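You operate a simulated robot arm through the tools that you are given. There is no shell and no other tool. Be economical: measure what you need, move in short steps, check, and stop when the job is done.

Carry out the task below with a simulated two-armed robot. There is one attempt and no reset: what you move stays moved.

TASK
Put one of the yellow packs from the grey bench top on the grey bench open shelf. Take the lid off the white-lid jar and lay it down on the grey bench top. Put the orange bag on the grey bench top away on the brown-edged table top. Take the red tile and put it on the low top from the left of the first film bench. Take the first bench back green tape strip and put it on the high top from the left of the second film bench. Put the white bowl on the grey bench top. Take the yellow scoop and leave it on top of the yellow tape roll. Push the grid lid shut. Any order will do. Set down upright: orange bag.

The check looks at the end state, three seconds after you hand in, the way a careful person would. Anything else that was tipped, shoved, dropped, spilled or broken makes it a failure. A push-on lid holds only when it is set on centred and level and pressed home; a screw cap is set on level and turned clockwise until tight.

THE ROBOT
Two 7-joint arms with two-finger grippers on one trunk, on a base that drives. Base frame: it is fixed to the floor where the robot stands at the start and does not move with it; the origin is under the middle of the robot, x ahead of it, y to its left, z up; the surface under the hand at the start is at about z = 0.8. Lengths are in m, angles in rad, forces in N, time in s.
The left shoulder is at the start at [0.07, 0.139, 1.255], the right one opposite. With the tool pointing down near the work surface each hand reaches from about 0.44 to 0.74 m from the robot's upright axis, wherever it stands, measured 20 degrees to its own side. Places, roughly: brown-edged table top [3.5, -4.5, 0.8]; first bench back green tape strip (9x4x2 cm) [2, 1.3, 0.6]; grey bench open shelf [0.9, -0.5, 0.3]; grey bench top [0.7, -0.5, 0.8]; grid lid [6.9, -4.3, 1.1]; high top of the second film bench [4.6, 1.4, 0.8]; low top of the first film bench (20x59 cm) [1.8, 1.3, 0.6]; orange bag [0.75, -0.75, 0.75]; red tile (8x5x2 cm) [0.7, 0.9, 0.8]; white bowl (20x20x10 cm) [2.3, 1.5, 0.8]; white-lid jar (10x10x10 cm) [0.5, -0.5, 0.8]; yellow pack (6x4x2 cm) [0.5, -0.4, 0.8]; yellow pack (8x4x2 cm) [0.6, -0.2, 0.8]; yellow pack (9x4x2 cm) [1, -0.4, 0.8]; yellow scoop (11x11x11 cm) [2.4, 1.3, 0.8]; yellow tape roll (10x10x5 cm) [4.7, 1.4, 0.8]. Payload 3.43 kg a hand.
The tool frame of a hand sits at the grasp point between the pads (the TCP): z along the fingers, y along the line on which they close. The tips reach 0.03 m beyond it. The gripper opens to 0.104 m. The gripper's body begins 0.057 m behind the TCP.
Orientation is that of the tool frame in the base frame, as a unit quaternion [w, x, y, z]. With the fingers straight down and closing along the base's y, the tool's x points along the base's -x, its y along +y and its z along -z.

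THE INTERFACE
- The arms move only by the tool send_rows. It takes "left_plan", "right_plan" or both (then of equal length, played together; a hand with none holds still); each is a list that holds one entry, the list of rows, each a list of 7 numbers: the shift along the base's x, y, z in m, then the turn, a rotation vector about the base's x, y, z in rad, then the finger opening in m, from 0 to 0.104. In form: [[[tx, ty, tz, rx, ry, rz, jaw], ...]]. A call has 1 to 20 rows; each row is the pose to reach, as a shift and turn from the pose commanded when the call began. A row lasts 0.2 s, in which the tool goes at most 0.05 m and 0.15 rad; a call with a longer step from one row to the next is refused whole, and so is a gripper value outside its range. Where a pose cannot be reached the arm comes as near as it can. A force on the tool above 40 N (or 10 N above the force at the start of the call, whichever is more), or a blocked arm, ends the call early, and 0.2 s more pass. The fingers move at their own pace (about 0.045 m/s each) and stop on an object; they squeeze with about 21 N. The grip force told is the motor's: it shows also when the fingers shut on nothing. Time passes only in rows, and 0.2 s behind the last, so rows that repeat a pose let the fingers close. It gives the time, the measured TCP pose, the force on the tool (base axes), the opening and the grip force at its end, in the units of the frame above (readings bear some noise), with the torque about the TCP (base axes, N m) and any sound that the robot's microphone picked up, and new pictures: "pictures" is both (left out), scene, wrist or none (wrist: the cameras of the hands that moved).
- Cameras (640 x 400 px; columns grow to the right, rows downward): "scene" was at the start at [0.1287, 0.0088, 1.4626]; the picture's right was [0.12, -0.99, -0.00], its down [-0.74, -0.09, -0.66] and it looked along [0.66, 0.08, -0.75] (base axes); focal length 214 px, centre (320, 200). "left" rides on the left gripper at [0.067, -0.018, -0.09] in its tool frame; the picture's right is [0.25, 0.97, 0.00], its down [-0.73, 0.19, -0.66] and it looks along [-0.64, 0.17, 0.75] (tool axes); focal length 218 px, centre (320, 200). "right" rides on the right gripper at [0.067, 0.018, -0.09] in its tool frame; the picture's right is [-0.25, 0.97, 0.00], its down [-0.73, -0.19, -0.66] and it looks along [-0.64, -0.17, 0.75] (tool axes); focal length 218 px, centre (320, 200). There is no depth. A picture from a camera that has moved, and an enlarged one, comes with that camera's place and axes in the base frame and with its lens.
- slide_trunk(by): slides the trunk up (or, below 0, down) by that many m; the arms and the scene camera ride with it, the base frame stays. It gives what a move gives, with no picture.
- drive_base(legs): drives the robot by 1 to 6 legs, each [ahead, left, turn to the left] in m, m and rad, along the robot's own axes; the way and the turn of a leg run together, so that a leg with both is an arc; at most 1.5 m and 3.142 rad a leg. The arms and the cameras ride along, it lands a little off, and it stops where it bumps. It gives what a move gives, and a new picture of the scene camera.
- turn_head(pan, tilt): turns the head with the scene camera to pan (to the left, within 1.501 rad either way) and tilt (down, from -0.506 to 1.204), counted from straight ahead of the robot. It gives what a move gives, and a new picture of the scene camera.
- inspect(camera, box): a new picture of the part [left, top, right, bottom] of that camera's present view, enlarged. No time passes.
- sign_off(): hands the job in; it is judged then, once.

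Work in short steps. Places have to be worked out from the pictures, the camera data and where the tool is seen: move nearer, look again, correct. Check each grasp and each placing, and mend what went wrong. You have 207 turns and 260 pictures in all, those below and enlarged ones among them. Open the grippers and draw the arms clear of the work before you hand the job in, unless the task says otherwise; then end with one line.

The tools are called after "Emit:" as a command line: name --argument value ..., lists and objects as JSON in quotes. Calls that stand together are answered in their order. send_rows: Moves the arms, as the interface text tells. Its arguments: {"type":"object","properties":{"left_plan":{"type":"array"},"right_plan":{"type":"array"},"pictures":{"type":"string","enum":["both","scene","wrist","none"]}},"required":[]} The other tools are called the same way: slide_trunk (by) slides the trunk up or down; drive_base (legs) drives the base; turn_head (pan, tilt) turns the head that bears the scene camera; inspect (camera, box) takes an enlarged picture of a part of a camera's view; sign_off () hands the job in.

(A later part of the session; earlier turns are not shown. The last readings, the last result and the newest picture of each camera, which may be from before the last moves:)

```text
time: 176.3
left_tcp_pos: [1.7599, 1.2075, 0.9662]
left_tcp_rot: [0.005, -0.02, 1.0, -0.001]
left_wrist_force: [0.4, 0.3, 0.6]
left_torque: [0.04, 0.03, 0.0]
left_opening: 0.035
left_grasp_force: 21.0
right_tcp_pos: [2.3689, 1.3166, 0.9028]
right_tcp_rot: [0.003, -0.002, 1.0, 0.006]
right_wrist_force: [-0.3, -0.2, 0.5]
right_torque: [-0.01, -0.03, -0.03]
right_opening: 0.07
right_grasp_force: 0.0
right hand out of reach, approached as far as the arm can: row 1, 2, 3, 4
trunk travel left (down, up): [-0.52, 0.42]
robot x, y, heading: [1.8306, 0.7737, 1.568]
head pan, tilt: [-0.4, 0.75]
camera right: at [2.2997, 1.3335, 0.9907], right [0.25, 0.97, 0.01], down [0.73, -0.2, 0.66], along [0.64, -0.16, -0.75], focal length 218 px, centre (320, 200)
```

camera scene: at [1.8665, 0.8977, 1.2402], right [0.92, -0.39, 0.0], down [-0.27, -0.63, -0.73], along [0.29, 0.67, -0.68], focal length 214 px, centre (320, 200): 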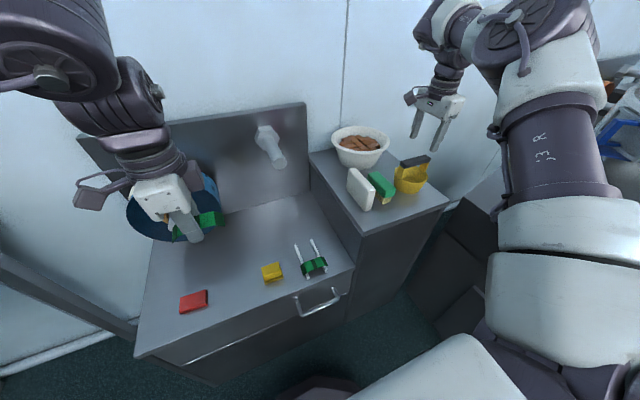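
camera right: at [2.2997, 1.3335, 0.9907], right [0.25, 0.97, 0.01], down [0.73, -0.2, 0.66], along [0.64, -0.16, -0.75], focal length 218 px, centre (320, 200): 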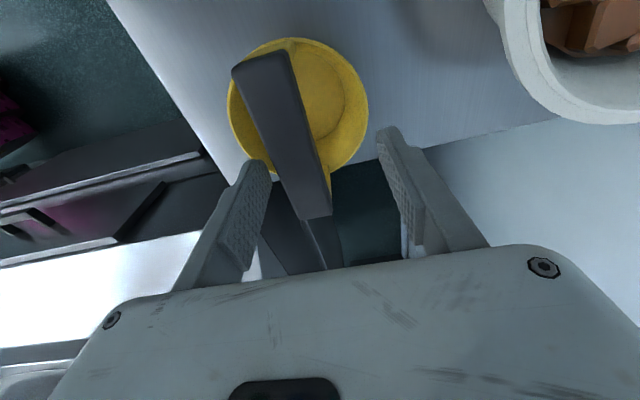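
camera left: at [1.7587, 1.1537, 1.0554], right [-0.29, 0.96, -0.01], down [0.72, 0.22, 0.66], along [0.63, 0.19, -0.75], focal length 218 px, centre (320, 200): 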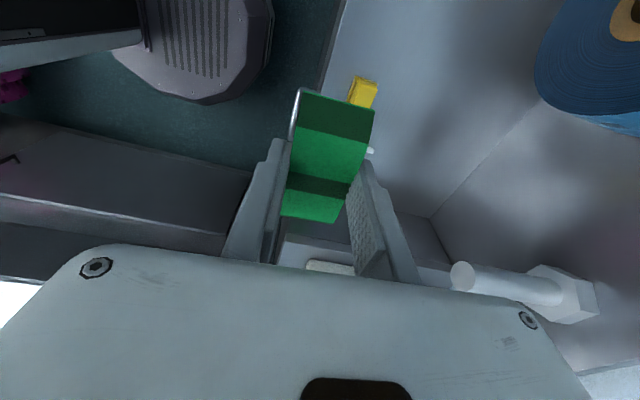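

Fingers straddle the handle but 1.2 cm off in y. Shift -0.012 in y, then close.

Emit:
send_rows --right_plan '[[[0, -0.006, 0, 0, 0, 0, 0.07], [0, -0.012, 0, 0, 0, 0, 0.07]]]' --pictures "wrist"

```text
time: 176.9
left_tcp_pos: [1.7605, 1.2069, 0.9676]
left_tcp_rot: [0.005, -0.02, 1.0, 0.0]
left_wrist_force: [0.4, 0.3, 0.5]
left_torque: [-0.02, -0.02, -0.03]
left_opening: 0.0348
left_grasp_force: 20.3
right_tcp_pos: [2.3745, 1.3099, 0.9039]
right_tcp_rot: [0.003, -0.002, 1.0, 0.006]
right_wrist_force: [-0.3, 0.7, -0.1]
right_torque: [0.0, 0.02, 0.01]
right_opening: 0.0701
right_grasp_force: 0.1
right hand out of reach, approached as far as the arm can: row 1, 2
trunk travel left (down, up): [-0.52, 0.42]
robot x, y, heading: [1.8334, 0.7721, 1.567]
head pan, tilt: [-0.4, 0.75]
camera right: at [2.3055, 1.3268, 0.9923], right [0.25, 0.97, 0.01], down [0.73, -0.2, 0.66], along [0.64, -0.16, -0.75], focal length 218 px, centre (320, 200)
```

right: 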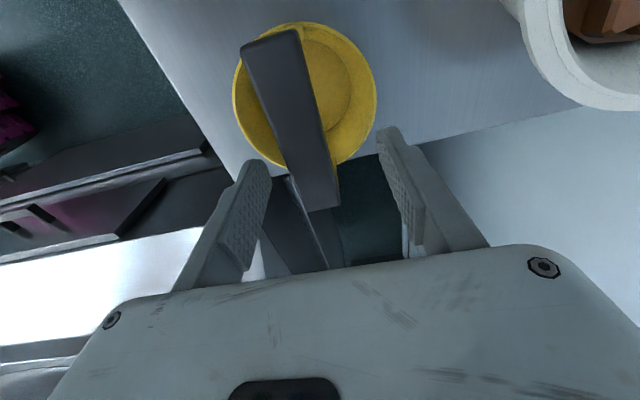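

Base correction instead: 2.5 cm left, 0.5 cm back.

Emit:
drive_base --legs '[[-0.006, 0.027, 0]]'

Emit:
inspect --camera "right" --box '[0, 0, 640, 400]'

```text
time: 177.7
left_tcp_pos: [1.7357, 1.2024, 0.9658]
left_tcp_rot: [0.004, -0.021, 1.0, -0.001]
left_wrist_force: [0.7, -0.1, 0.1]
left_torque: [0.03, 0.02, -0.02]
left_opening: 0.035
left_grasp_force: 20.9
right_tcp_pos: [2.349, 1.3041, 0.9035]
right_tcp_rot: [0.003, -0.001, 1.0, 0.005]
right_wrist_force: [-0.2, 0.4, -0.5]
right_torque: [-0.01, 0.0, 0.0]
right_opening: 0.0699
right_grasp_force: 0.0
trunk travel left (down, up): [-0.52, 0.42]
robot x, y, heading: [1.8047, 0.7664, 1.569]
head pan, tilt: [-0.4, 0.75]
camera scene: at [1.8422, 0.8923, 1.24], right [0.92, -0.39, 0.0], down [-0.27, -0.63, -0.73], along [0.29, 0.67, -0.68], focal length 214 px, centre (320, 200)
```

scene: 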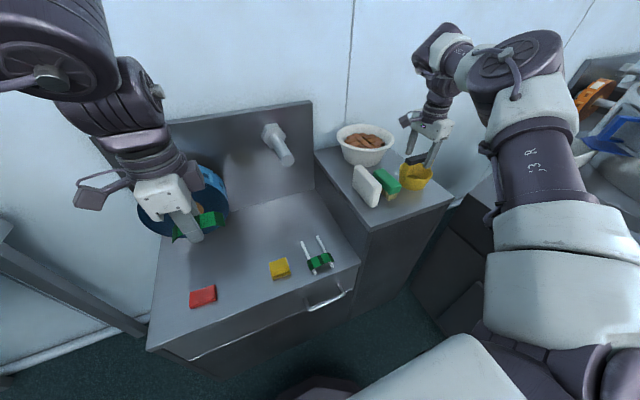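

```text
1.00 times, centred on (320, 200) of right (not enlarged: the box is as wide or as high as the picture)
camera zoom: at [2.2808, 1.3211, 0.9909], right [0.25, 0.97, 0.01], down [0.73, -0.2, 0.66], along [0.64, -0.16, -0.75], focal length 218 px, centre (320, 200)
```

zoom: 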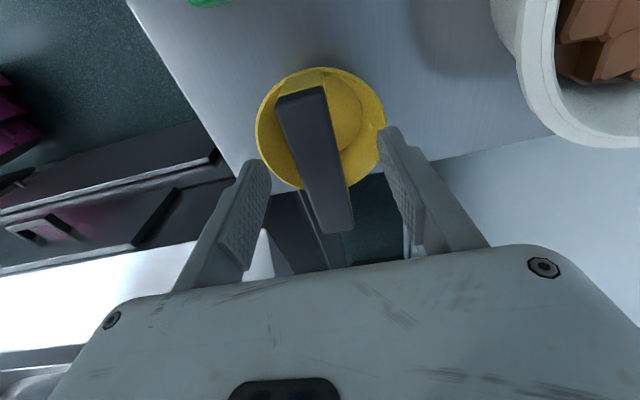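

Centred now. Close the fingers on the handle.

Emit:
send_rows --right_plan '[[[0, 0, 0, 0, 0, 0, 0.04], [0, 0, 0, 0, 0, 0, 0.0], [0, 0, 0, 0, 0, 0, 0.0], [0, 0, 0, 0, 0, 0, 0.0], [0, 0, 0, 0, 0, 0, 0.0]]]' --pictures "wrist"

```text
time: 178.9
left_tcp_pos: [1.7338, 1.2021, 0.9662]
left_tcp_rot: [0.004, -0.021, 1.0, -0.001]
left_wrist_force: [0.0, 0.6, -0.1]
left_torque: [0.04, -0.01, -0.01]
left_opening: 0.0345
left_grasp_force: 21.1
right_tcp_pos: [2.3479, 1.3034, 0.9039]
right_tcp_rot: [0.003, 0.0, 1.0, 0.005]
right_wrist_force: [0.0, 0.5, -0.1]
right_torque: [0.0, -0.03, 0.0]
right_opening: 0.0252
right_grasp_force: 20.7
trunk travel left (down, up): [-0.52, 0.42]
robot x, y, heading: [1.8096, 0.7664, 1.57]
head pan, tilt: [-0.4, 0.75]
camera right: at [2.2792, 1.3207, 0.992], right [0.25, 0.97, 0.01], down [0.73, -0.2, 0.66], along [0.64, -0.16, -0.75], focal length 218 px, centre (320, 200)
```

right: 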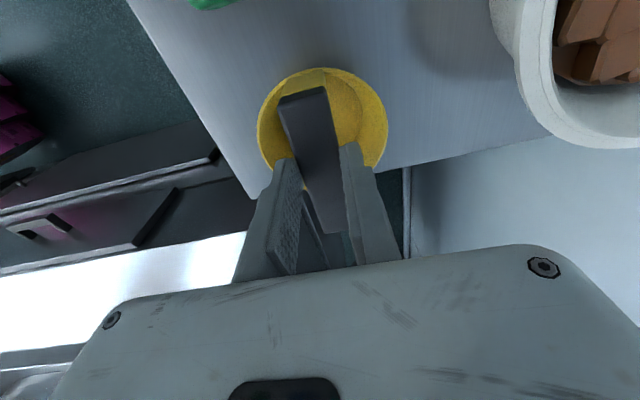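

Handle gripped (2.5 cm). I lift with the trunk and back away.

Emit:
slide_trunk --by 0.15

Emit:
drive_base --legs '[[-0.4, 0.05, 0]]'

Emit:
inspect --camera "right" --box '[0, 0, 640, 400]'

```text
time: 180.7
left_tcp_pos: [1.7341, 1.2024, 1.1167]
left_tcp_rot: [0.004, -0.02, 1.0, -0.001]
left_wrist_force: [0.4, -0.5, 0.7]
left_torque: [0.01, 0.0, 0.03]
left_opening: 0.0351
left_grasp_force: 21.0
right_tcp_pos: [2.3482, 1.3048, 1.054]
right_tcp_rot: [0.003, -0.002, 1.0, 0.005]
right_wrist_force: [0.4, 0.4, 0.3]
right_torque: [-0.02, 0.0, -0.03]
right_opening: 0.0253
right_grasp_force: 21.0
trunk travel left (down, up): [-0.67, 0.27]
robot x, y, heading: [1.8069, 0.766, 1.568]
head pan, tilt: [-0.4, 0.75]
```

```text
time: 183.2
left_tcp_pos: [1.683, 0.8052, 1.1159]
left_tcp_rot: [0.005, -0.019, 1.0, -0.001]
left_wrist_force: [-0.2, 0.5, -0.2]
left_torque: [0.0, -0.02, -0.01]
left_opening: 0.0349
left_grasp_force: 20.8
right_tcp_pos: [2.2973, 0.9058, 1.0528]
right_tcp_rot: [0.003, 0.0, 1.0, 0.005]
right_wrist_force: [0.3, 0.4, -0.3]
right_torque: [0.0, -0.05, 0.0]
right_opening: 0.0254
right_grasp_force: 20.8
trunk travel left (down, up): [-0.67, 0.27]
robot x, y, heading: [1.7537, 0.3659, 1.567]
head pan, tilt: [-0.4, 0.75]
camera scene: at [1.7885, 0.4947, 1.3901], right [0.92, -0.4, 0.0], down [-0.27, -0.63, -0.73], along [0.29, 0.67, -0.68], focal length 214 px, centre (320, 200)
```

scene: 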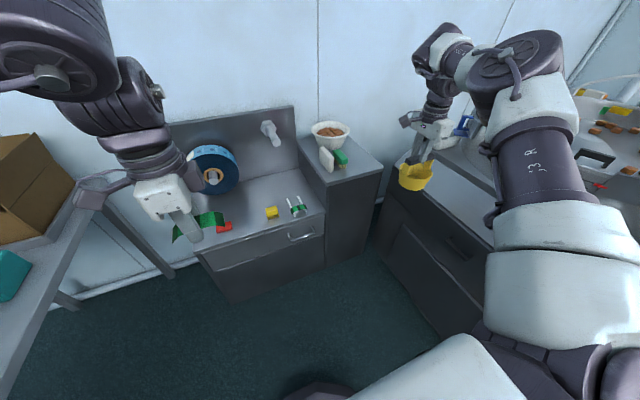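

```text
1.00 times, centred on (320, 200) of right (not enlarged: the box is as wide or as high as the picture)
camera zoom: at [2.2286, 0.9223, 1.1415], right [0.25, 0.97, 0.01], down [0.73, -0.2, 0.66], along [0.64, -0.16, -0.75], focal length 218 px, centre (320, 200)
```

zoom: 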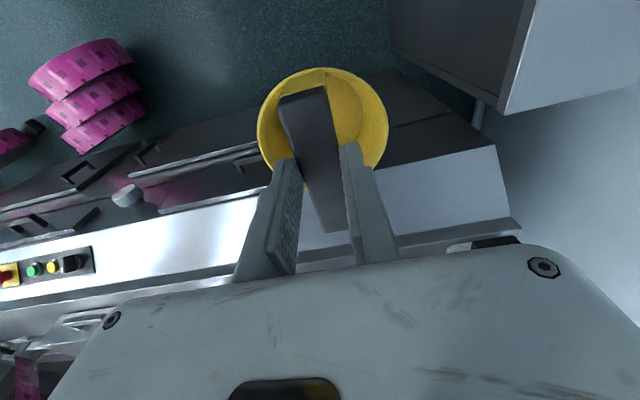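

Scoop held upright. I turn the right hand back (+1.5 rad) and bring it inward for travel.

Emit:
send_rows --right_plan '[[[-0.01, -0.01, 0.0, 0, 0, 0.14, 0], [-0.03, -0.02, 0.0, 0, 0, 0.28, 0], [-0.05, -0.03, 0.0, 0, 0, 0.42, 0], [-0.08, -0.04, 0.01, 0, 0, 0.56, 0], [-0.11, -0.05, 0.02, 0, 0, 0.7, 0], [-0.14, -0.06, 0.03, 0, 0, 0.84, 0], [-0.17, -0.07, 0.04, 0, 0, 0.98, 0], [-0.2, -0.08, 0.04, 0, 0, 1.12, 0], [-0.23, -0.09, 0.04, 0, 0, 1.26, 0], [-0.26, -0.09, 0.04, 0, 0, 1.4, 0], [-0.28, -0.09, 0.04, 0, 0, 1.52, 0]]]' --pictures "scene"

Emit:
drive_base --legs '[[-1.4, 0, 0], [-1.4, 0, 0], [-0.5, 0, 0], [0, 0, -1.567]]'

```text
time: 185.6
left_tcp_pos: [1.6819, 0.8033, 1.1165]
left_tcp_rot: [0.005, -0.019, 1.0, -0.001]
left_wrist_force: [-0.2, 0.0, 0.7]
left_torque: [0.01, 0.0, 0.02]
left_opening: 0.0351
left_grasp_force: 20.8
right_tcp_pos: [2.0162, 0.8143, 1.0936]
right_tcp_rot: [-0.003, -0.69, 0.724, 0.007]
right_wrist_force: [0.0, -0.2, 0.3]
right_torque: [-0.02, -0.01, 0.0]
right_opening: 0.0249
right_grasp_force: 20.9
trunk travel left (down, up): [-0.67, 0.27]
robot x, y, heading: [1.7541, 0.3638, 1.564]
head pan, tilt: [-0.4, 0.75]
camera scene: at [1.7874, 0.494, 1.3902], right [0.92, -0.4, 0.0], down [-0.27, -0.63, -0.73], along [0.29, 0.67, -0.68], focal length 214 px, centre (320, 200)
```

scene: 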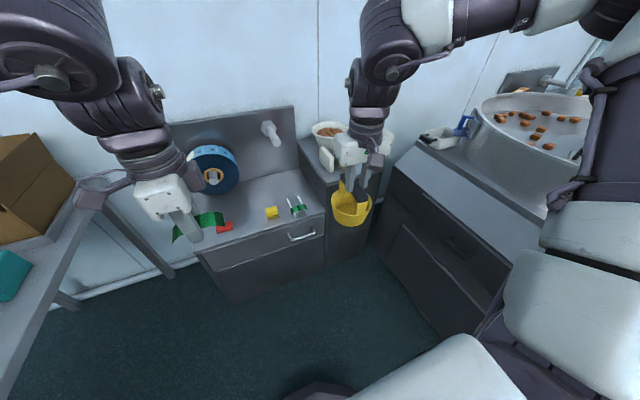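

```text
time: 205.5
left_tcp_pos: [2.1202, -2.8727, 1.117]
left_tcp_rot: [0.004, 0.694, 0.72, -0.004]
left_wrist_force: [-0.4, -0.1, 0.0]
left_torque: [-0.03, -0.01, -0.01]
left_opening: 0.0348
left_grasp_force: 21.0
right_tcp_pos: [2.1311, -3.2078, 1.0932]
right_tcp_rot: [0.003, 0.027, 1.0, 0.006]
right_wrist_force: [0.3, -0.4, -1.6]
right_torque: [0.0, -0.01, -0.02]
right_opening: 0.0252
right_grasp_force: 21.0
trunk travel left (down, up): [-0.67, 0.27]
robot x, y, heading: [1.6852, -2.9442, -0.005]
head pan, tilt: [-0.4, 0.75]
camera scene: at [1.8105, -2.9785, 1.3902], right [-0.4, -0.92, 0.0], down [-0.63, 0.27, -0.73], along [0.67, -0.29, -0.68], focal length 214 px, centre (320, 200)
```

scene: 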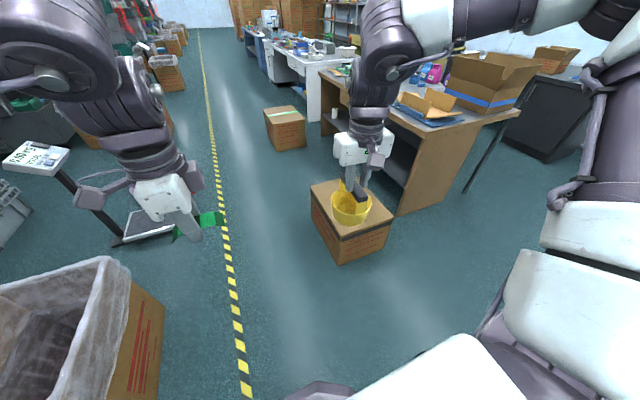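

Facing along the aisle, clear at y≈-2.95. Drive 1.5 m and look left for the second film bench.

Emit:
drive_base --legs '[[1.5, 0.05, 0]]'

Emit:
turn_head --pan 1.1 --tilt 0.3

```text
refused: leg 1 is longer than a leg can be; nothing moved
```

```text
time: 207.1
left_tcp_pos: [2.1219, -2.874, 1.1157]
left_tcp_rot: [0.003, 0.694, 0.72, -0.005]
left_wrist_force: [-0.5, -0.7, -0.3]
left_torque: [-0.02, -0.01, 0.0]
left_opening: 0.0349
left_grasp_force: 21.4
right_tcp_pos: [2.1302, -3.2075, 1.0946]
right_tcp_rot: [0.004, 0.026, 1.0, 0.006]
right_wrist_force: [0.0, -0.5, -0.6]
right_torque: [0.0, 0.04, 0.02]
right_opening: 0.0253
right_grasp_force: 20.8
trunk travel left (down, up): [-0.67, 0.27]
robot x, y, heading: [1.6824, -2.9453, -0.006]
head pan, tilt: [1.1, 0.3]
camera scene: at [1.7774, -2.8629, 1.4306], right [0.89, -0.46, 0.0], down [-0.14, -0.26, -0.96], along [0.44, 0.85, -0.3], focal length 214 px, centre (320, 200)
```

scene: 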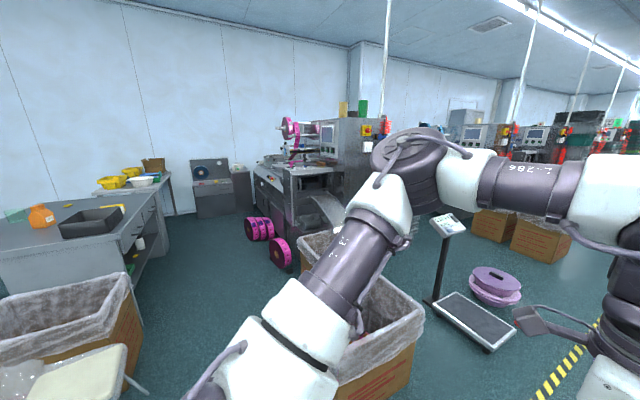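

Emit:
drive_base --legs '[[1.45, 0, 0], [1.0, 0, 0]]'

Emit:
turn_head --pan 1.3 --tilt 0.3

```text
time: 219.1
left_tcp_pos: [4.5705, -2.9212, 1.1165]
left_tcp_rot: [0.004, 0.697, 0.717, -0.004]
left_wrist_force: [1.0, -0.1, -0.4]
left_torque: [0.01, 0.0, -0.02]
left_opening: 0.0346
left_grasp_force: 21.2
right_tcp_pos: [4.579, -3.2573, 1.094]
right_tcp_rot: [0.003, 0.031, 1.0, 0.005]
right_wrist_force: [-0.1, -0.3, -0.1]
right_torque: [-0.05, 0.02, -0.01]
right_opening: 0.025
right_grasp_force: 20.9
trunk travel left (down, up): [-0.67, 0.27]
robot x, y, heading: [4.1397, -2.9896, -0.014]
head pan, tilt: [1.1, 0.3]
camera scene: at [4.2289, -2.9081, 1.4307], right [0.88, -0.47, 0.0], down [-0.14, -0.26, -0.96], along [0.45, 0.84, -0.3], focal length 214 px, centre (320, 200)
```

scene: 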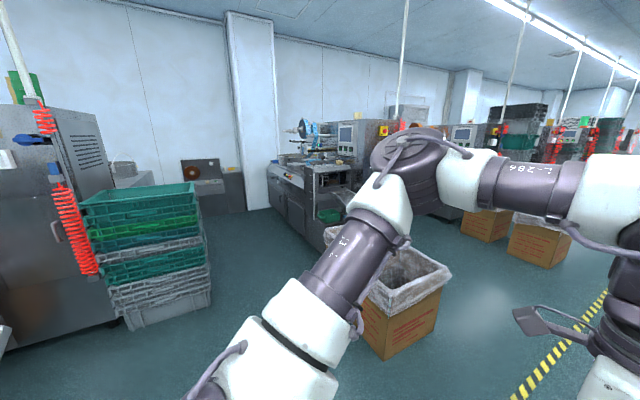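

```text
time: 219.8
left_tcp_pos: [4.5716, -2.9217, 1.1162]
left_tcp_rot: [0.002, 0.697, 0.717, -0.004]
left_wrist_force: [-0.1, 0.3, -0.4]
left_torque: [0.0, 0.01, 0.0]
left_opening: 0.0349
left_grasp_force: 21.0
right_tcp_pos: [4.5796, -3.256, 1.0933]
right_tcp_rot: [0.003, 0.03, 1.0, 0.006]
right_wrist_force: [0.5, 0.5, -1.3]
right_torque: [0.01, 0.01, 0.03]
right_opening: 0.0249
right_grasp_force: 20.7
trunk travel left (down, up): [-0.67, 0.27]
robot x, y, heading: [4.1352, -2.9875, -0.011]
head pan, tilt: [1.3, 0.3]
camera scene: at [4.2124, -2.9011, 1.4306], right [0.96, -0.28, 0.0], down [-0.08, -0.28, -0.96], along [0.27, 0.92, -0.3], focal length 214 px, centre (320, 200)
```

scene: 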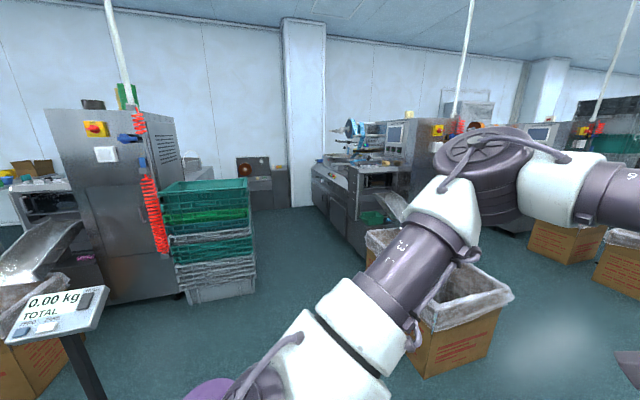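

The second film bench stands at (4.4,1.3); the lane between crates and machine 2 is centred at x≈4.65. I drive up it.

Emit:
drive_base --legs '[[0.52, 0, 0], [0, 0, 1.585], [1.45, 0, 0], [1.45, 0, 0]]'

Emit:
turn_head --pan 0 --tilt 0.6

```text
time: 240.3
left_tcp_pos: [4.6011, 0.344, 1.1164]
left_tcp_rot: [0.005, -0.022, 1.0, -0.001]
left_wrist_force: [-0.2, 0.0, 0.4]
left_torque: [-0.02, 0.0, -0.01]
left_opening: 0.0347
left_grasp_force: 21.3
right_tcp_pos: [4.9349, 0.355, 1.0935]
right_tcp_rot: [-0.001, -0.692, 0.722, 0.007]
right_wrist_force: [0.4, 0.3, -1.5]
right_torque: [0.0, -0.04, -0.02]
right_opening: 0.0251
right_grasp_force: 21.2
trunk travel left (down, up): [-0.67, 0.27]
robot x, y, heading: [4.6749, -0.0933, 1.572]
head pan, tilt: [1.3, 0.3]
camera scene: at [4.5862, -0.0178, 1.4306], right [0.27, 0.96, 0.0], down [0.28, -0.08, -0.96], along [-0.92, 0.26, -0.3], focal length 214 px, centre (320, 200)
```

scene: 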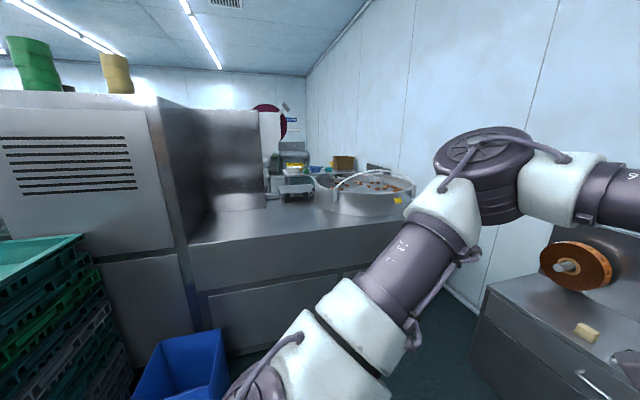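

```text
time: 241.8
left_tcp_pos: [4.6018, 0.3428, 1.117]
left_tcp_rot: [0.005, -0.023, 1.0, -0.001]
left_wrist_force: [0.5, -0.1, 0.9]
left_torque: [0.0, -0.02, 0.03]
left_opening: 0.035
left_grasp_force: 21.4
right_tcp_pos: [4.9349, 0.3555, 1.0931]
right_tcp_rot: [-0.002, -0.691, 0.723, 0.007]
right_wrist_force: [-0.4, 0.7, -0.7]
right_torque: [0.02, 0.01, 0.02]
right_opening: 0.0254
right_grasp_force: 21.5
trunk travel left (down, up): [-0.67, 0.27]
robot x, y, heading: [4.6772, -0.0927, 1.568]
head pan, tilt: [0.0, 0.6]
camera scene: at [4.6761, 0.0459, 1.4031], right [1.0, 0.0, 0.0], down [0.0, -0.57, -0.82], along [0.0, 0.82, -0.57], focal length 214 px, centre (320, 200)
```

scene: 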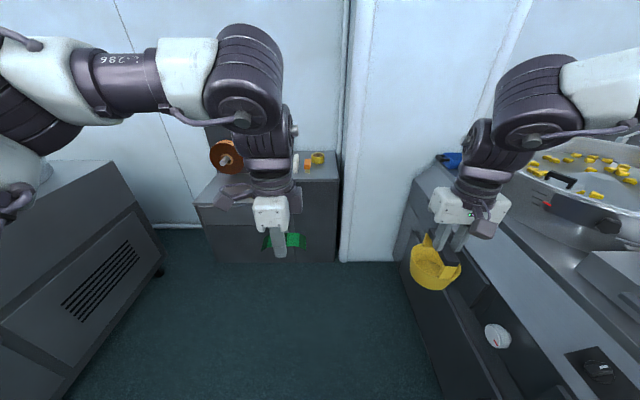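

The high top with the yellow tape roll is ahead at about (4.65,1.3). I drive closer.

Emit:
drive_base --legs '[[0.68, 0.1, 0]]'

Emit:
turn_head --pan 0 --tilt 0.75

```text
time: 245.6
left_tcp_pos: [4.5062, 1.0227, 1.1166]
left_tcp_rot: [0.005, -0.021, 1.0, 0.0]
left_wrist_force: [0.1, 0.6, -0.2]
left_torque: [0.0, 0.0, 0.01]
left_opening: 0.0348
left_grasp_force: 20.9
right_tcp_pos: [4.8386, 1.0348, 1.0928]
right_tcp_rot: [-0.001, -0.69, 0.724, 0.007]
right_wrist_force: [-0.9, -0.4, -0.5]
right_torque: [0.02, 0.01, 0.01]
right_opening: 0.0249
right_grasp_force: 20.7
trunk travel left (down, up): [-0.67, 0.27]
robot x, y, heading: [4.578, 0.5874, 1.571]
head pan, tilt: [0.0, 0.6]
camera scene: at [4.5788, 0.7255, 1.4032], right [1.0, 0.0, 0.0], down [0.0, -0.56, -0.83], along [0.0, 0.83, -0.56], focal length 214 px, centre (320, 200)
```

scene: 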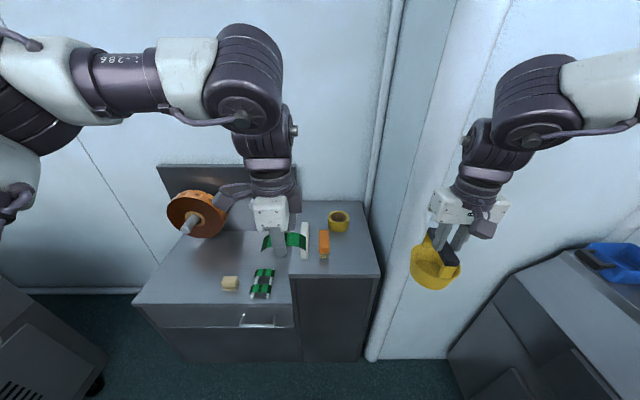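

```text
time: 246.3
left_tcp_pos: [4.505, 1.024, 1.1153]
left_tcp_rot: [0.006, -0.021, 1.0, -0.001]
left_wrist_force: [0.0, -0.2, -0.2]
left_torque: [0.04, -0.01, 0.03]
left_opening: 0.0348
left_grasp_force: 20.9
right_tcp_pos: [4.839, 1.0363, 1.0932]
right_tcp_rot: [-0.003, -0.69, 0.723, 0.007]
right_wrist_force: [0.5, 0.6, -0.7]
right_torque: [0.02, 0.0, 0.0]
right_opening: 0.0251
right_grasp_force: 21.4
trunk travel left (down, up): [-0.67, 0.27]
robot x, y, heading: [4.5794, 0.5861, 1.571]
head pan, tilt: [0.0, 0.75]
camera scene: at [4.5786, 0.721, 1.3902], right [1.0, 0.0, 0.0], down [0.0, -0.68, -0.73], along [0.0, 0.73, -0.68], focal length 214 px, centre (320, 200)
```

scene: 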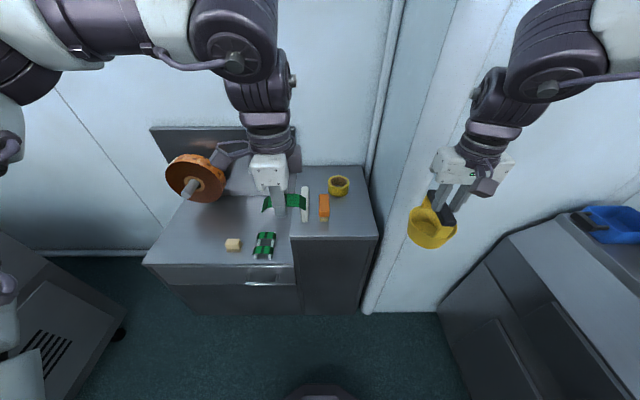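

High top spans x 4.48–4.78, y 1.17–1.6; tape roll at (4.65,1.383). I bring the right hand inward to x≈4.66 (left hand a bit outward) before driving closer, keeping off the pillar.

Emit:
send_rows --left_plan '[[[-0.02, 0, 0, 0, 0, 0, 0], [-0.04, 0, 0, 0, 0, 0, 0], [-0.06, 0, 0, 0, 0, 0, 0], [-0.08, 0, 0, 0, 0, 0, 0], [-0.08, 0, 0, 0, 0, 0, 0]]]' --right_plan '[[[-0.03, 0, 0, 0, 0, 0, 0], [-0.07, 0, 0, 0, 0, 0, 0], [-0.11, 0, 0, 0, 0, 0, 0], [-0.15, 0, 0, 0, 0, 0, 0], [-0.18, 0.0, 0, 0, 0, 0, 0]]]' --pictures "none"

Emit:
drive_base --legs '[[0.16, 0, 0]]'

Emit:
inspect --camera "right" --box '[0, 0, 640, 400]'

```text
time: 247.5
left_tcp_pos: [4.4248, 1.025, 1.1168]
left_tcp_rot: [0.004, -0.02, 1.0, 0.0]
left_wrist_force: [-0.1, -0.2, -2.0]
left_torque: [-0.02, -0.03, 0.0]
left_opening: 0.0349
left_grasp_force: 20.9
right_tcp_pos: [4.7499, 1.0298, 1.0894]
right_tcp_rot: [-0.003, -0.691, 0.723, 0.008]
right_wrist_force: [0.3, -0.1, 0.0]
right_torque: [-0.05, -0.03, -0.02]
right_opening: 0.0251
right_grasp_force: 20.8
right hand out of reach, approached as far as the arm can: row 3, 4, 5
trunk travel left (down, up): [-0.67, 0.27]
robot x, y, heading: [4.5761, 0.5845, 1.57]
head pan, tilt: [0.0, 0.75]
```

```text
time: 248.9
left_tcp_pos: [4.4246, 1.1819, 1.1182]
left_tcp_rot: [0.005, -0.02, 1.0, 0.001]
left_wrist_force: [-0.2, 0.5, 0.2]
left_torque: [0.0, 0.01, -0.01]
left_opening: 0.0351
left_grasp_force: 21.1
right_tcp_pos: [4.7504, 1.1886, 1.091]
right_tcp_rot: [-0.002, -0.69, 0.724, 0.009]
right_wrist_force: [0.6, -0.3, 0.3]
right_torque: [-0.01, 0.0, 0.0]
right_opening: 0.0252
right_grasp_force: 21.2
trunk travel left (down, up): [-0.67, 0.27]
robot x, y, heading: [4.5787, 0.7472, 1.565]
head pan, tilt: [0.0, 0.75]
camera scene: at [4.5792, 0.8778, 1.3906], right [1.0, 0.0, 0.0], down [0.0, -0.68, -0.73], along [0.0, 0.73, -0.68], focal length 214 px, centre (320, 200)
```

scene: 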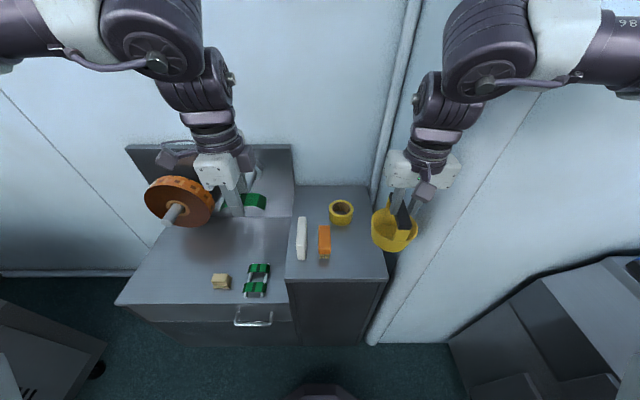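

```text
1.00 times, centred on (320, 200) of right (not enlarged: the box is as wide or as high as the picture)
camera zoom: at [4.7305, 1.1201, 1.1797], right [-0.95, 0.3, 0.02], down [0.23, 0.71, 0.66], along [0.18, 0.64, -0.75], focal length 218 px, centre (320, 200)
```

zoom: 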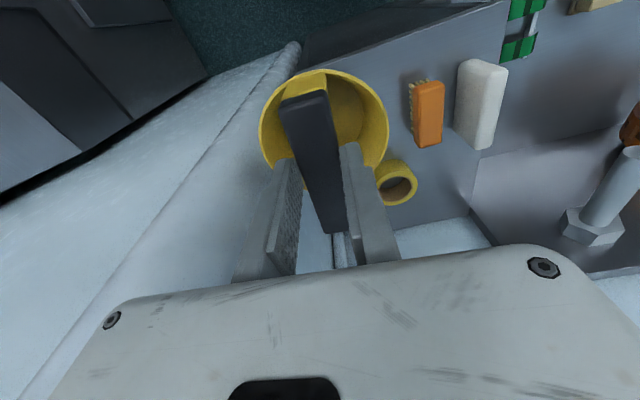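

Tape roll top centre at (4.654,1.414) from both cameras. I move the scoop over it.

Emit:
send_rows --right_plan '[[[-0.0, 0.04, 0, 0, 0, 0, 0], [-0.02, 0.08, 0, 0, 0, 0, 0], [-0.04, 0.12, 0, 0, 0, 0, 0], [-0.06, 0.16, 0, 0, 0, 0, 0], [-0.08, 0.2, 0, 0, 0, 0, 0], [-0.09, 0.235, -0.0, 0, 0, 0, 0], [-0.09, 0.235, -0.04, 0, 0, 0, 0], [-0.09, 0.235, -0.08, 0, 0, 0, 0], [-0.09, 0.235, -0.08, 0, 0, 0, 0]]]' --pictures "both"

```text
time: 250.0
left_tcp_pos: [4.4234, 1.1784, 1.1195]
left_tcp_rot: [0.006, -0.019, 1.0, 0.001]
left_wrist_force: [-0.3, 0.7, 1.1]
left_torque: [-0.03, -0.09, -0.03]
left_opening: 0.035
left_grasp_force: 20.8
right_tcp_pos: [4.7789, 1.2448, 1.0725]
right_tcp_rot: [-0.004, -0.698, 0.716, 0.013]
right_wrist_force: [7.3, 12.5, -10.8]
right_torque: [-1.25, 0.75, -0.05]
right_opening: 0.0252
right_grasp_force: 21.5
right hand out of reach, approached as far as the arm can: row 1, 2, 3, 4, 5
trunk travel left (down, up): [-0.67, 0.27]
robot x, y, heading: [4.5777, 0.745, 1.563]
head pan, tilt: [0.0, 0.75]
stopped in row 5 (right hand): the force on the tool passed its limit at 63 N (the readings are from after the stop); the commanded pose is now the measured one
camera scene: at [4.5753, 0.8748, 1.3909], right [1.0, 0.0, 0.0], down [0.0, -0.68, -0.73], along [0.0, 0.73, -0.68], focal length 214 px, centre (320, 200)
camera right: at [4.7618, 1.1767, 1.1613], right [-0.96, 0.28, 0.03], down [0.23, 0.72, 0.66], along [0.16, 0.64, -0.75], focal length 218 px, centre (320, 200)
```

scene: 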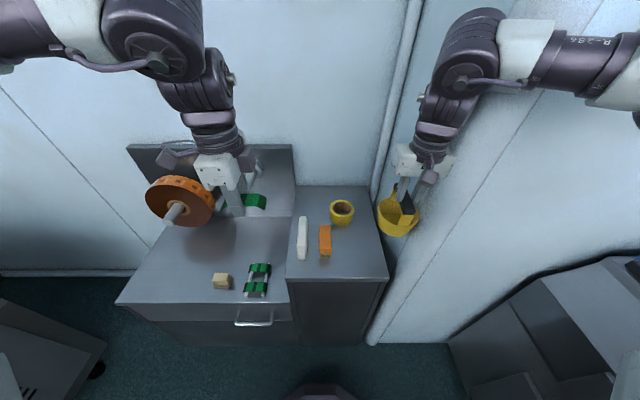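
right: 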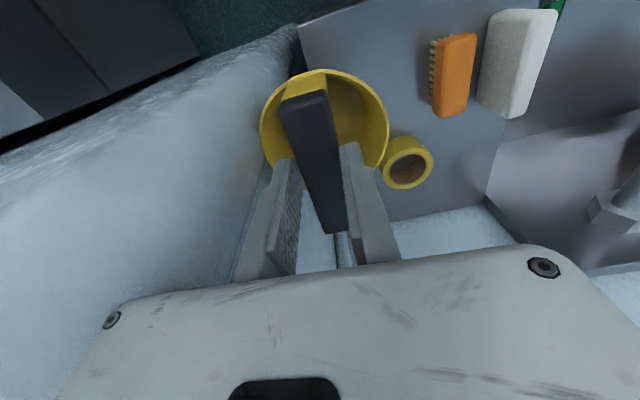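

The hand touched the pillar because the right arm can't come further inward. I back off, shift the base left 0.12, and return.

Emit:
drive_base --legs '[[-0.12, 0, 0], [0, 0.125, 0], [0.12, 0, 0]]'

Emit:
inspect --camera "right" --box '[0, 0, 640, 400]'

```text
time: 252.9
left_tcp_pos: [4.3031, 1.1818, 1.1182]
left_tcp_rot: [0.005, -0.017, 1.0, 0.0]
left_wrist_force: [-0.7, 0.8, -0.5]
left_torque: [0.0, 0.02, 0.01]
left_opening: 0.0346
left_grasp_force: 21.2
right_tcp_pos: [4.6602, 1.2455, 1.0714]
right_tcp_rot: [-0.006, -0.696, 0.718, 0.014]
right_wrist_force: [0.0, -1.1, -0.6]
right_torque: [0.0, 0.0, -0.03]
right_opening: 0.0253
right_grasp_force: 20.7
trunk travel left (down, up): [-0.67, 0.27]
robot x, y, heading: [4.4581, 0.7449, 1.567]
head pan, tilt: [0.0, 0.75]
camera scene: at [4.4558, 0.8773, 1.3904], right [1.0, -0.01, 0.0], down [0.0, -0.68, -0.73], along [0.0, 0.73, -0.68], focal length 214 px, centre (320, 200)
```

scene: 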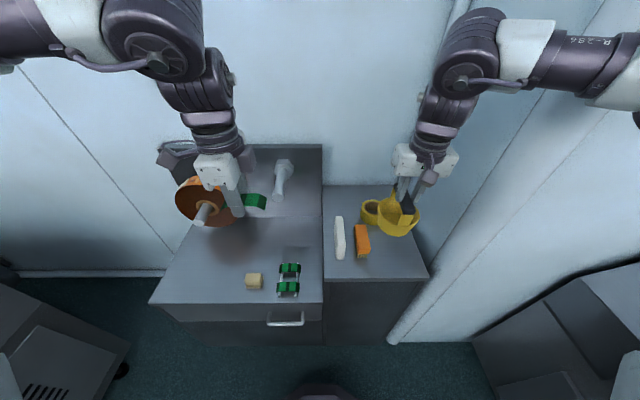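

```text
1.00 times, centred on (320, 200) of right (not enlarged: the box is as wide or as high as the picture)
camera zoom: at [4.6427, 1.1783, 1.1596], right [-0.96, 0.28, 0.03], down [0.23, 0.72, 0.66], along [0.16, 0.64, -0.75], focal length 218 px, centre (320, 200)
```

zoom: 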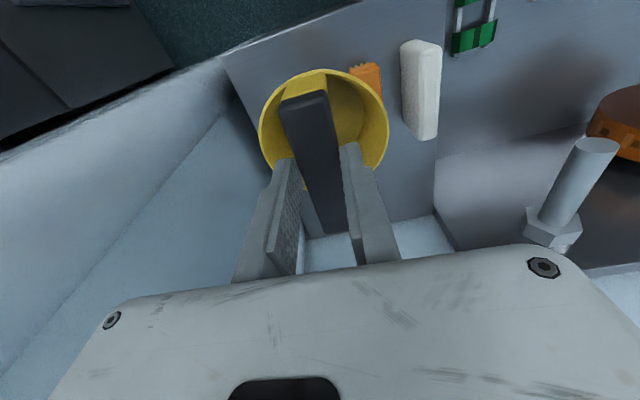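

Now the hand is in line with the roll in x. Extend in y carefully.

Emit:
send_rows --right_plan '[[[0, 0.035, 0, 0, 0, 0, 0], [0, 0.07, 0, 0, 0, 0, 0], [0, 0.105, 0, 0, 0, 0, 0], [0, 0.14, 0, 0, 0, 0, 0], [0, 0.178, 0, 0, 0, 0, 0], [0, 0.178, 0, 0, 0, 0, 0]]]' --pictures "both"

```text
time: 254.3
left_tcp_pos: [4.3039, 1.1834, 1.1171]
left_tcp_rot: [0.005, -0.017, 1.0, -0.001]
left_wrist_force: [-0.2, -0.5, 0.7]
left_torque: [0.04, 0.0, 0.0]
left_opening: 0.0348
left_grasp_force: 20.7
right_tcp_pos: [4.717, 1.2991, 1.0443]
right_tcp_rot: [-0.005, -0.697, 0.717, 0.015]
right_wrist_force: [-1.4, 0.3, -0.2]
right_torque: [-0.02, -0.02, -0.03]
right_opening: 0.025
right_grasp_force: 21.3
right hand out of reach, approached as far as the arm can: row 1, 2, 3, 4, 5, 6
trunk travel left (down, up): [-0.67, 0.27]
robot x, y, heading: [4.453, 0.7458, 1.561]
head pan, tilt: [0.0, 0.75]
camera scene: at [4.4563, 0.8788, 1.3902], right [1.0, -0.01, 0.0], down [0.0, -0.68, -0.73], along [0.0, 0.73, -0.68], focal length 214 px, centre (320, 200)
camera right: at [4.6995, 1.2317, 1.1329], right [-0.96, 0.28, 0.03], down [0.23, 0.72, 0.66], along [0.16, 0.64, -0.75], focal length 218 px, centre (320, 200)
```

scene: 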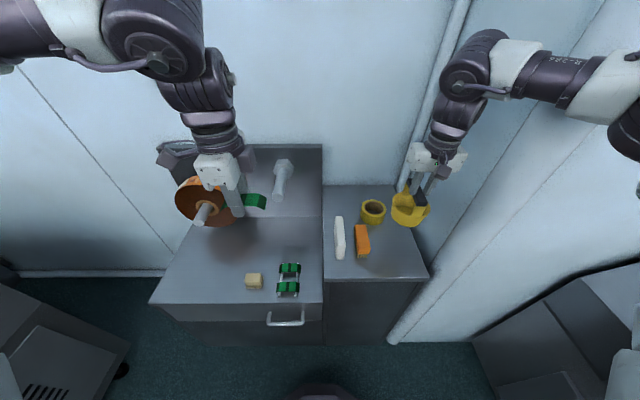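
right: 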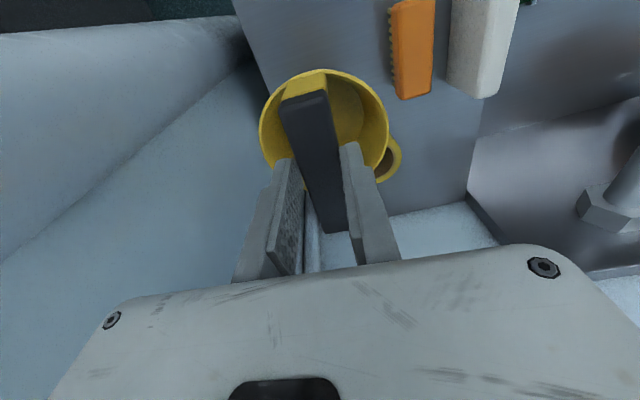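

The arm sits at some joint limit. Yaw of the scoop doesn't matter, so I test turning the hand +0.45 while moving inward.

Emit:
send_rows --right_plan '[[[-0.01, 0, 0, 0, 0, 0.14, 0], [-0.02, 0, 0, 0, 0, 0.28, 0], [-0.04, 0, 0, 0, 0, 0.42, 0], [-0.055, 0, 0, 0, 0, 0.5, 0], [-0.055, 0.03, 0, 0, 0, 0.5, 0]]]' --pictures "none"

```text
time: 255.5
left_tcp_pos: [4.3039, 1.1833, 1.1162]
left_tcp_rot: [0.004, -0.017, 1.0, -0.001]
left_wrist_force: [-0.3, 0.5, -0.2]
left_torque: [0.0, 0.04, 0.01]
left_opening: 0.0348
left_grasp_force: 21.3
right_tcp_pos: [4.694, 1.2871, 1.0297]
right_tcp_rot: [0.009, 0.852, -0.523, -0.015]
right_wrist_force: [0.5, 0.1, -1.0]
right_torque: [-0.04, 0.03, 0.01]
right_opening: 0.0253
right_grasp_force: 21.0
right hand out of reach, approached as far as the arm can: row 1, 2, 3, 4, 5
trunk travel left (down, up): [-0.67, 0.27]
robot x, y, heading: [4.4549, 0.7479, 1.565]
head pan, tilt: [0.0, 0.75]
```

Insight: the hand is too close to shoulder height, which limits extension. I raise the trunk by 0.22 and lower the arm accordingly.

Emit:
slide_trunk --by 0.22

Emit:
send_rows --right_plan '[[[-0.0, 0, -0.04, 0, 0, 0, 0], [0, 0, -0.08, 0, 0, 0, 0], [0, 0, -0.12, 0, 0, 0, 0], [0, 0, -0.16, 0, 0, 0, 0], [0, 0.02, -0.19, 0, 0, 0, 0], [-0.02, 0.05, -0.19, 0, 0, 0, 0], [-0.034, 0.08, -0.19, 0, 0, 0, 0], [-0.034, 0.11, -0.19, 0, 0, 0, 0], [-0.034, 0.137, -0.19, 0, 0, 0, 0], [-0.034, 0.137, -0.19, 0, 0, 0, 0]]]' --pictures "both"

```text
time: 257.8
left_tcp_pos: [4.3032, 1.1835, 1.3368]
left_tcp_rot: [0.005, -0.018, 1.0, -0.001]
left_wrist_force: [0.4, 0.1, -0.4]
left_torque: [0.0, -0.01, -0.01]
left_opening: 0.0348
left_grasp_force: 21.1
right_tcp_pos: [4.6939, 1.2865, 1.2511]
right_tcp_rot: [0.008, 0.853, -0.522, -0.015]
right_wrist_force: [0.4, -0.1, -0.3]
right_torque: [-0.04, -0.01, 0.04]
right_opening: 0.0252
right_grasp_force: 21.0
trunk travel left (down, up): [-0.89, 0.05]
robot x, y, heading: [4.4552, 0.7438, 1.57]
head pan, tilt: [0.0, 0.75]
```

```text
time: 260.0
left_tcp_pos: [4.3033, 1.1817, 1.3369]
left_tcp_rot: [0.004, -0.017, 1.0, -0.001]
left_wrist_force: [-0.4, 0.1, -0.2]
left_torque: [0.0, -0.02, 0.01]
left_opening: 0.0348
left_grasp_force: 20.8
right_tcp_pos: [4.7298, 1.2878, 1.1249]
right_tcp_rot: [0.007, 0.852, -0.522, -0.016]
right_wrist_force: [0.6, 0.2, -1.2]
right_torque: [-0.01, 0.02, -0.04]
right_opening: 0.0253
right_grasp_force: 21.1
right hand out of reach, approached as far as the arm can: row 3, 4, 5, 6, 7, 8, 9, 10
trunk travel left (down, up): [-0.89, 0.05]
robot x, y, heading: [4.4528, 0.7463, 1.568]
head pan, tilt: [0.0, 0.75]
camera scene: at [4.4561, 0.8785, 1.6103], right [1.0, -0.01, 0.0], down [0.0, -0.68, -0.73], along [0.0, 0.73, -0.68], focal length 214 px, centre (320, 200)
camera right: at [4.7468, 1.221, 1.2137], right [-0.98, -0.21, 0.03], down [-0.14, 0.73, 0.66], along [-0.17, 0.64, -0.75], focal length 218 px, centre (320, 200)
```

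scene: 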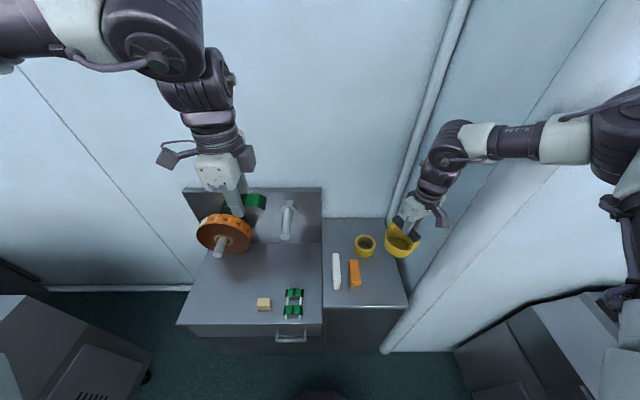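
right: 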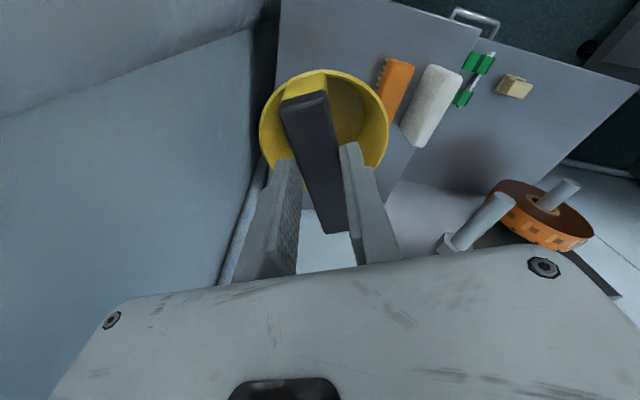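

Still a joint limit with the elbow swung wide out. I back off 0.35 m and unwind the arm by turning the hand further and pulling it in.

Emit:
drive_base --legs '[[-0.35, 0, 0]]'

Emit:
send_rows --right_plan '[[[0.0, -0.02, 0, 0, 0, 0.14, 0], [0, -0.04, 0, 0, 0, 0.28, 0], [0, -0.06, 0, 0, 0, 0.42, 0], [0, -0.08, 0, 0, 0, 0.56, 0], [0, -0.1, 0, 0, 0, 0.7, 0], [-0.02, -0.1, 0, 0, 0, 0.84, 0], [-0.04, -0.1, 0, 0, 0, 0.98, 0], [-0.06, -0.1, 0, 0, 0, 1.1, 0], [-0.08, -0.1, 0, 0, 0, 1.1, 0], [-0.11, -0.1, 0, 0, 0, 1.1, 0], [-0.14, -0.1, 0, 0, 0, 1.1, 0]]]' --pictures "scene"

```text
time: 262.3
left_tcp_pos: [4.3016, 0.8347, 1.3358]
left_tcp_rot: [0.005, -0.017, 1.0, -0.003]
left_wrist_force: [-0.7, 0.0, 0.2]
left_torque: [0.01, -0.01, -0.02]
left_opening: 0.035
left_grasp_force: 21.1
right_tcp_pos: [4.7286, 0.9401, 1.1234]
right_tcp_rot: [0.009, 0.852, -0.523, -0.014]
right_wrist_force: [0.4, 0.1, -1.2]
right_torque: [-0.05, 0.02, -0.01]
right_opening: 0.0251
right_grasp_force: 21.4
trunk travel left (down, up): [-0.89, 0.05]
robot x, y, heading: [4.4522, 0.3934, 1.561]
head pan, tilt: [0.0, 0.75]
camera scene: at [4.4543, 0.5314, 1.6098], right [1.0, -0.01, 0.0], down [-0.01, -0.68, -0.73], along [0.01, 0.73, -0.68], focal length 214 px, centre (320, 200)
```

scene: 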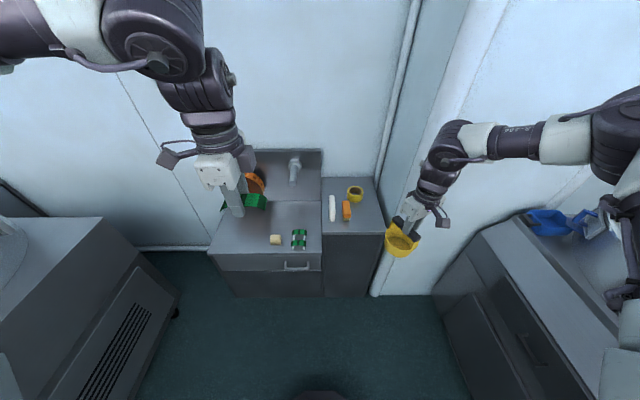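

```text
time: 264.7
left_tcp_pos: [4.3033, 0.8308, 1.337]
left_tcp_rot: [0.004, -0.017, 1.0, -0.001]
left_wrist_force: [0.1, 0.7, -0.5]
left_torque: [-0.05, 0.04, 0.0]
left_opening: 0.0349
left_grasp_force: 20.8
right_tcp_pos: [4.6361, 0.8208, 1.1461]
right_tcp_rot: [0.015, 1.0, -0.001, -0.01]
right_wrist_force: [0.8, 1.0, -0.6]
right_torque: [-0.02, 0.01, -0.02]
right_opening: 0.0251
right_grasp_force: 21.3
right hand out of reach, approached as far as the arm can: row 9, 10, 11
trunk travel left (down, up): [-0.89, 0.05]
robot x, y, heading: [4.4523, 0.3977, 1.563]
head pan, tilt: [0.0, 0.75]
camera scene: at [4.4542, 0.5269, 1.6103], right [1.0, -0.01, 0.0], down [-0.01, -0.68, -0.73], along [0.01, 0.73, -0.68], focal length 214 px, centre (320, 200)
```

scene: 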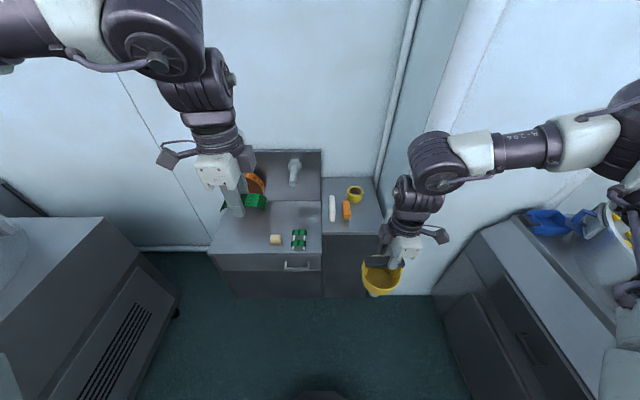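

Try lowering the hand here (free space) to see whether the limit eases.

Emit:
send_rows --right_plan '[[[0.02, 0.01, -0.04, 0, 0, -0.14, 0], [0.04, 0.02, -0.08, 0, 0, -0.28, 0], [0.06, 0.03, -0.12, 0, 0, -0.42, 0], [0.06, 0.03, -0.16, 0, 0, -0.56, 0], [0.06, 0.03, -0.2, 0, 0, -0.7, 0], [0.06, 0.03, -0.24, 0, 0, -0.84, 0], [0.04, 0.03, -0.24, 0, 0, -0.98, 0], [0.02, 0.03, -0.24, 0, 0, -1.12, 0], [0.0, 0.03, -0.24, 0, 0, -1.26, 0], [-0.02, 0.03, -0.24, 0, 0, -1.4, 0], [-0.04, 0.03, -0.24, 0, 0, -1.54, 0]]]' --pictures "scene"

```text
time: 267.1
left_tcp_pos: [4.3016, 0.8318, 1.3367]
left_tcp_rot: [0.004, -0.017, 1.0, -0.001]
left_wrist_force: [0.0, 0.0, 0.1]
left_torque: [0.0, 0.0, 0.0]
left_opening: 0.0348
left_grasp_force: 21.6
right_tcp_pos: [4.6955, 0.8167, 1.0542]
right_tcp_rot: [0.005, 0.729, -0.685, -0.019]
right_wrist_force: [0.1, 0.4, -0.5]
right_torque: [-0.03, 0.02, 0.01]
right_opening: 0.0252
right_grasp_force: 20.9
right hand out of reach, approached as far as the arm can: row 1, 2, 3, 4, 5, 6, 7, 8, 9, 10, 11
trunk travel left (down, up): [-0.89, 0.05]
robot x, y, heading: [4.4514, 0.3942, 1.559]
head pan, tilt: [0.0, 0.75]
camera scene: at [4.454, 0.5275, 1.6103], right [1.0, -0.01, 0.0], down [-0.01, -0.68, -0.73], along [0.01, 0.73, -0.68], focal length 214 px, centre (320, 200)
```

scene: 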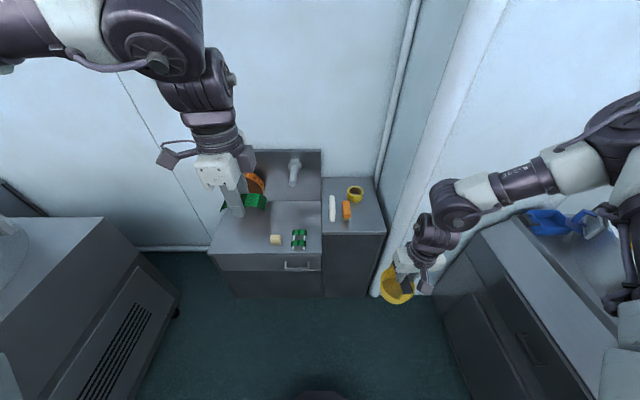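

The right arm's elbow is stuck out wide. Plan: the left hand (fine posture) sets down the strip first; then the right sets the scoop on the top and the left moves it onto the roll. Drive in and bring the left hand to the free back-left area.

Emit:
drive_base --legs '[[0.38, 0.0, 0]]'

Emit:
send_rows --left_plan '[[[0.03, 0.02, -0.03, 0, 0, 0, 0], [0.06, 0.04, -0.06, 0, 0, 0, 0], [0.09, 0.06, -0.09, 0, 0, 0, 0], [0.12, 0.09, -0.12, 0, 0, 0, 0], [0.15, 0.12, -0.15, 0, 0, 0, 0], [0.18, 0.15, -0.18, 0, 0, 0, 0], [0.21, 0.18, -0.2, 0, 0, 0, 0], [0.24, 0.21, -0.22, 0, 0, 0, 0], [0.24, 0.24, -0.24, 0, 0, 0, 0], [0.24, 0.26, -0.27, 0, 0, 0, 0], [0.24, 0.27, -0.31, 0, 0, 0, 0], [0.24, 0.27, -0.35, 0, 0, 0, 0], [0.24, 0.27, -0.38, 0, 0, 0, 0]]]' --pictures "both"

```text
time: 269.5
left_tcp_pos: [4.3036, 1.2106, 1.3383]
left_tcp_rot: [0.004, -0.016, 1.0, 0.0]
left_wrist_force: [0.3, 0.4, -0.8]
left_torque: [0.02, 0.0, -0.01]
left_opening: 0.0348
left_grasp_force: 20.9
right_tcp_pos: [4.6981, 1.1973, 1.0552]
right_tcp_rot: [0.004, 0.73, -0.683, -0.019]
right_wrist_force: [0.3, -0.3, -0.2]
right_torque: [0.03, -0.01, -0.01]
right_opening: 0.0252
right_grasp_force: 20.6
trunk travel left (down, up): [-0.89, 0.05]
robot x, y, heading: [4.4552, 0.7781, 1.564]
head pan, tilt: [0.0, 0.75]
camera scene: at [4.4565, 0.906, 1.6106], right [1.0, -0.01, 0.0], down [0.0, -0.68, -0.73], along [0.0, 0.73, -0.68], focal length 214 px, centre (320, 200)
```

scene: 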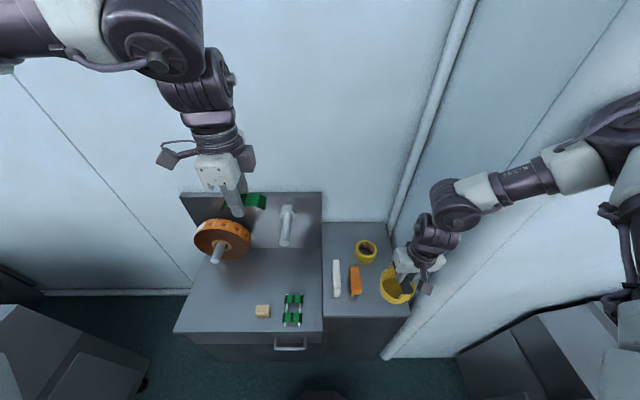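

```text
refused: row 4 steps farther than a row can; nothing moved
```

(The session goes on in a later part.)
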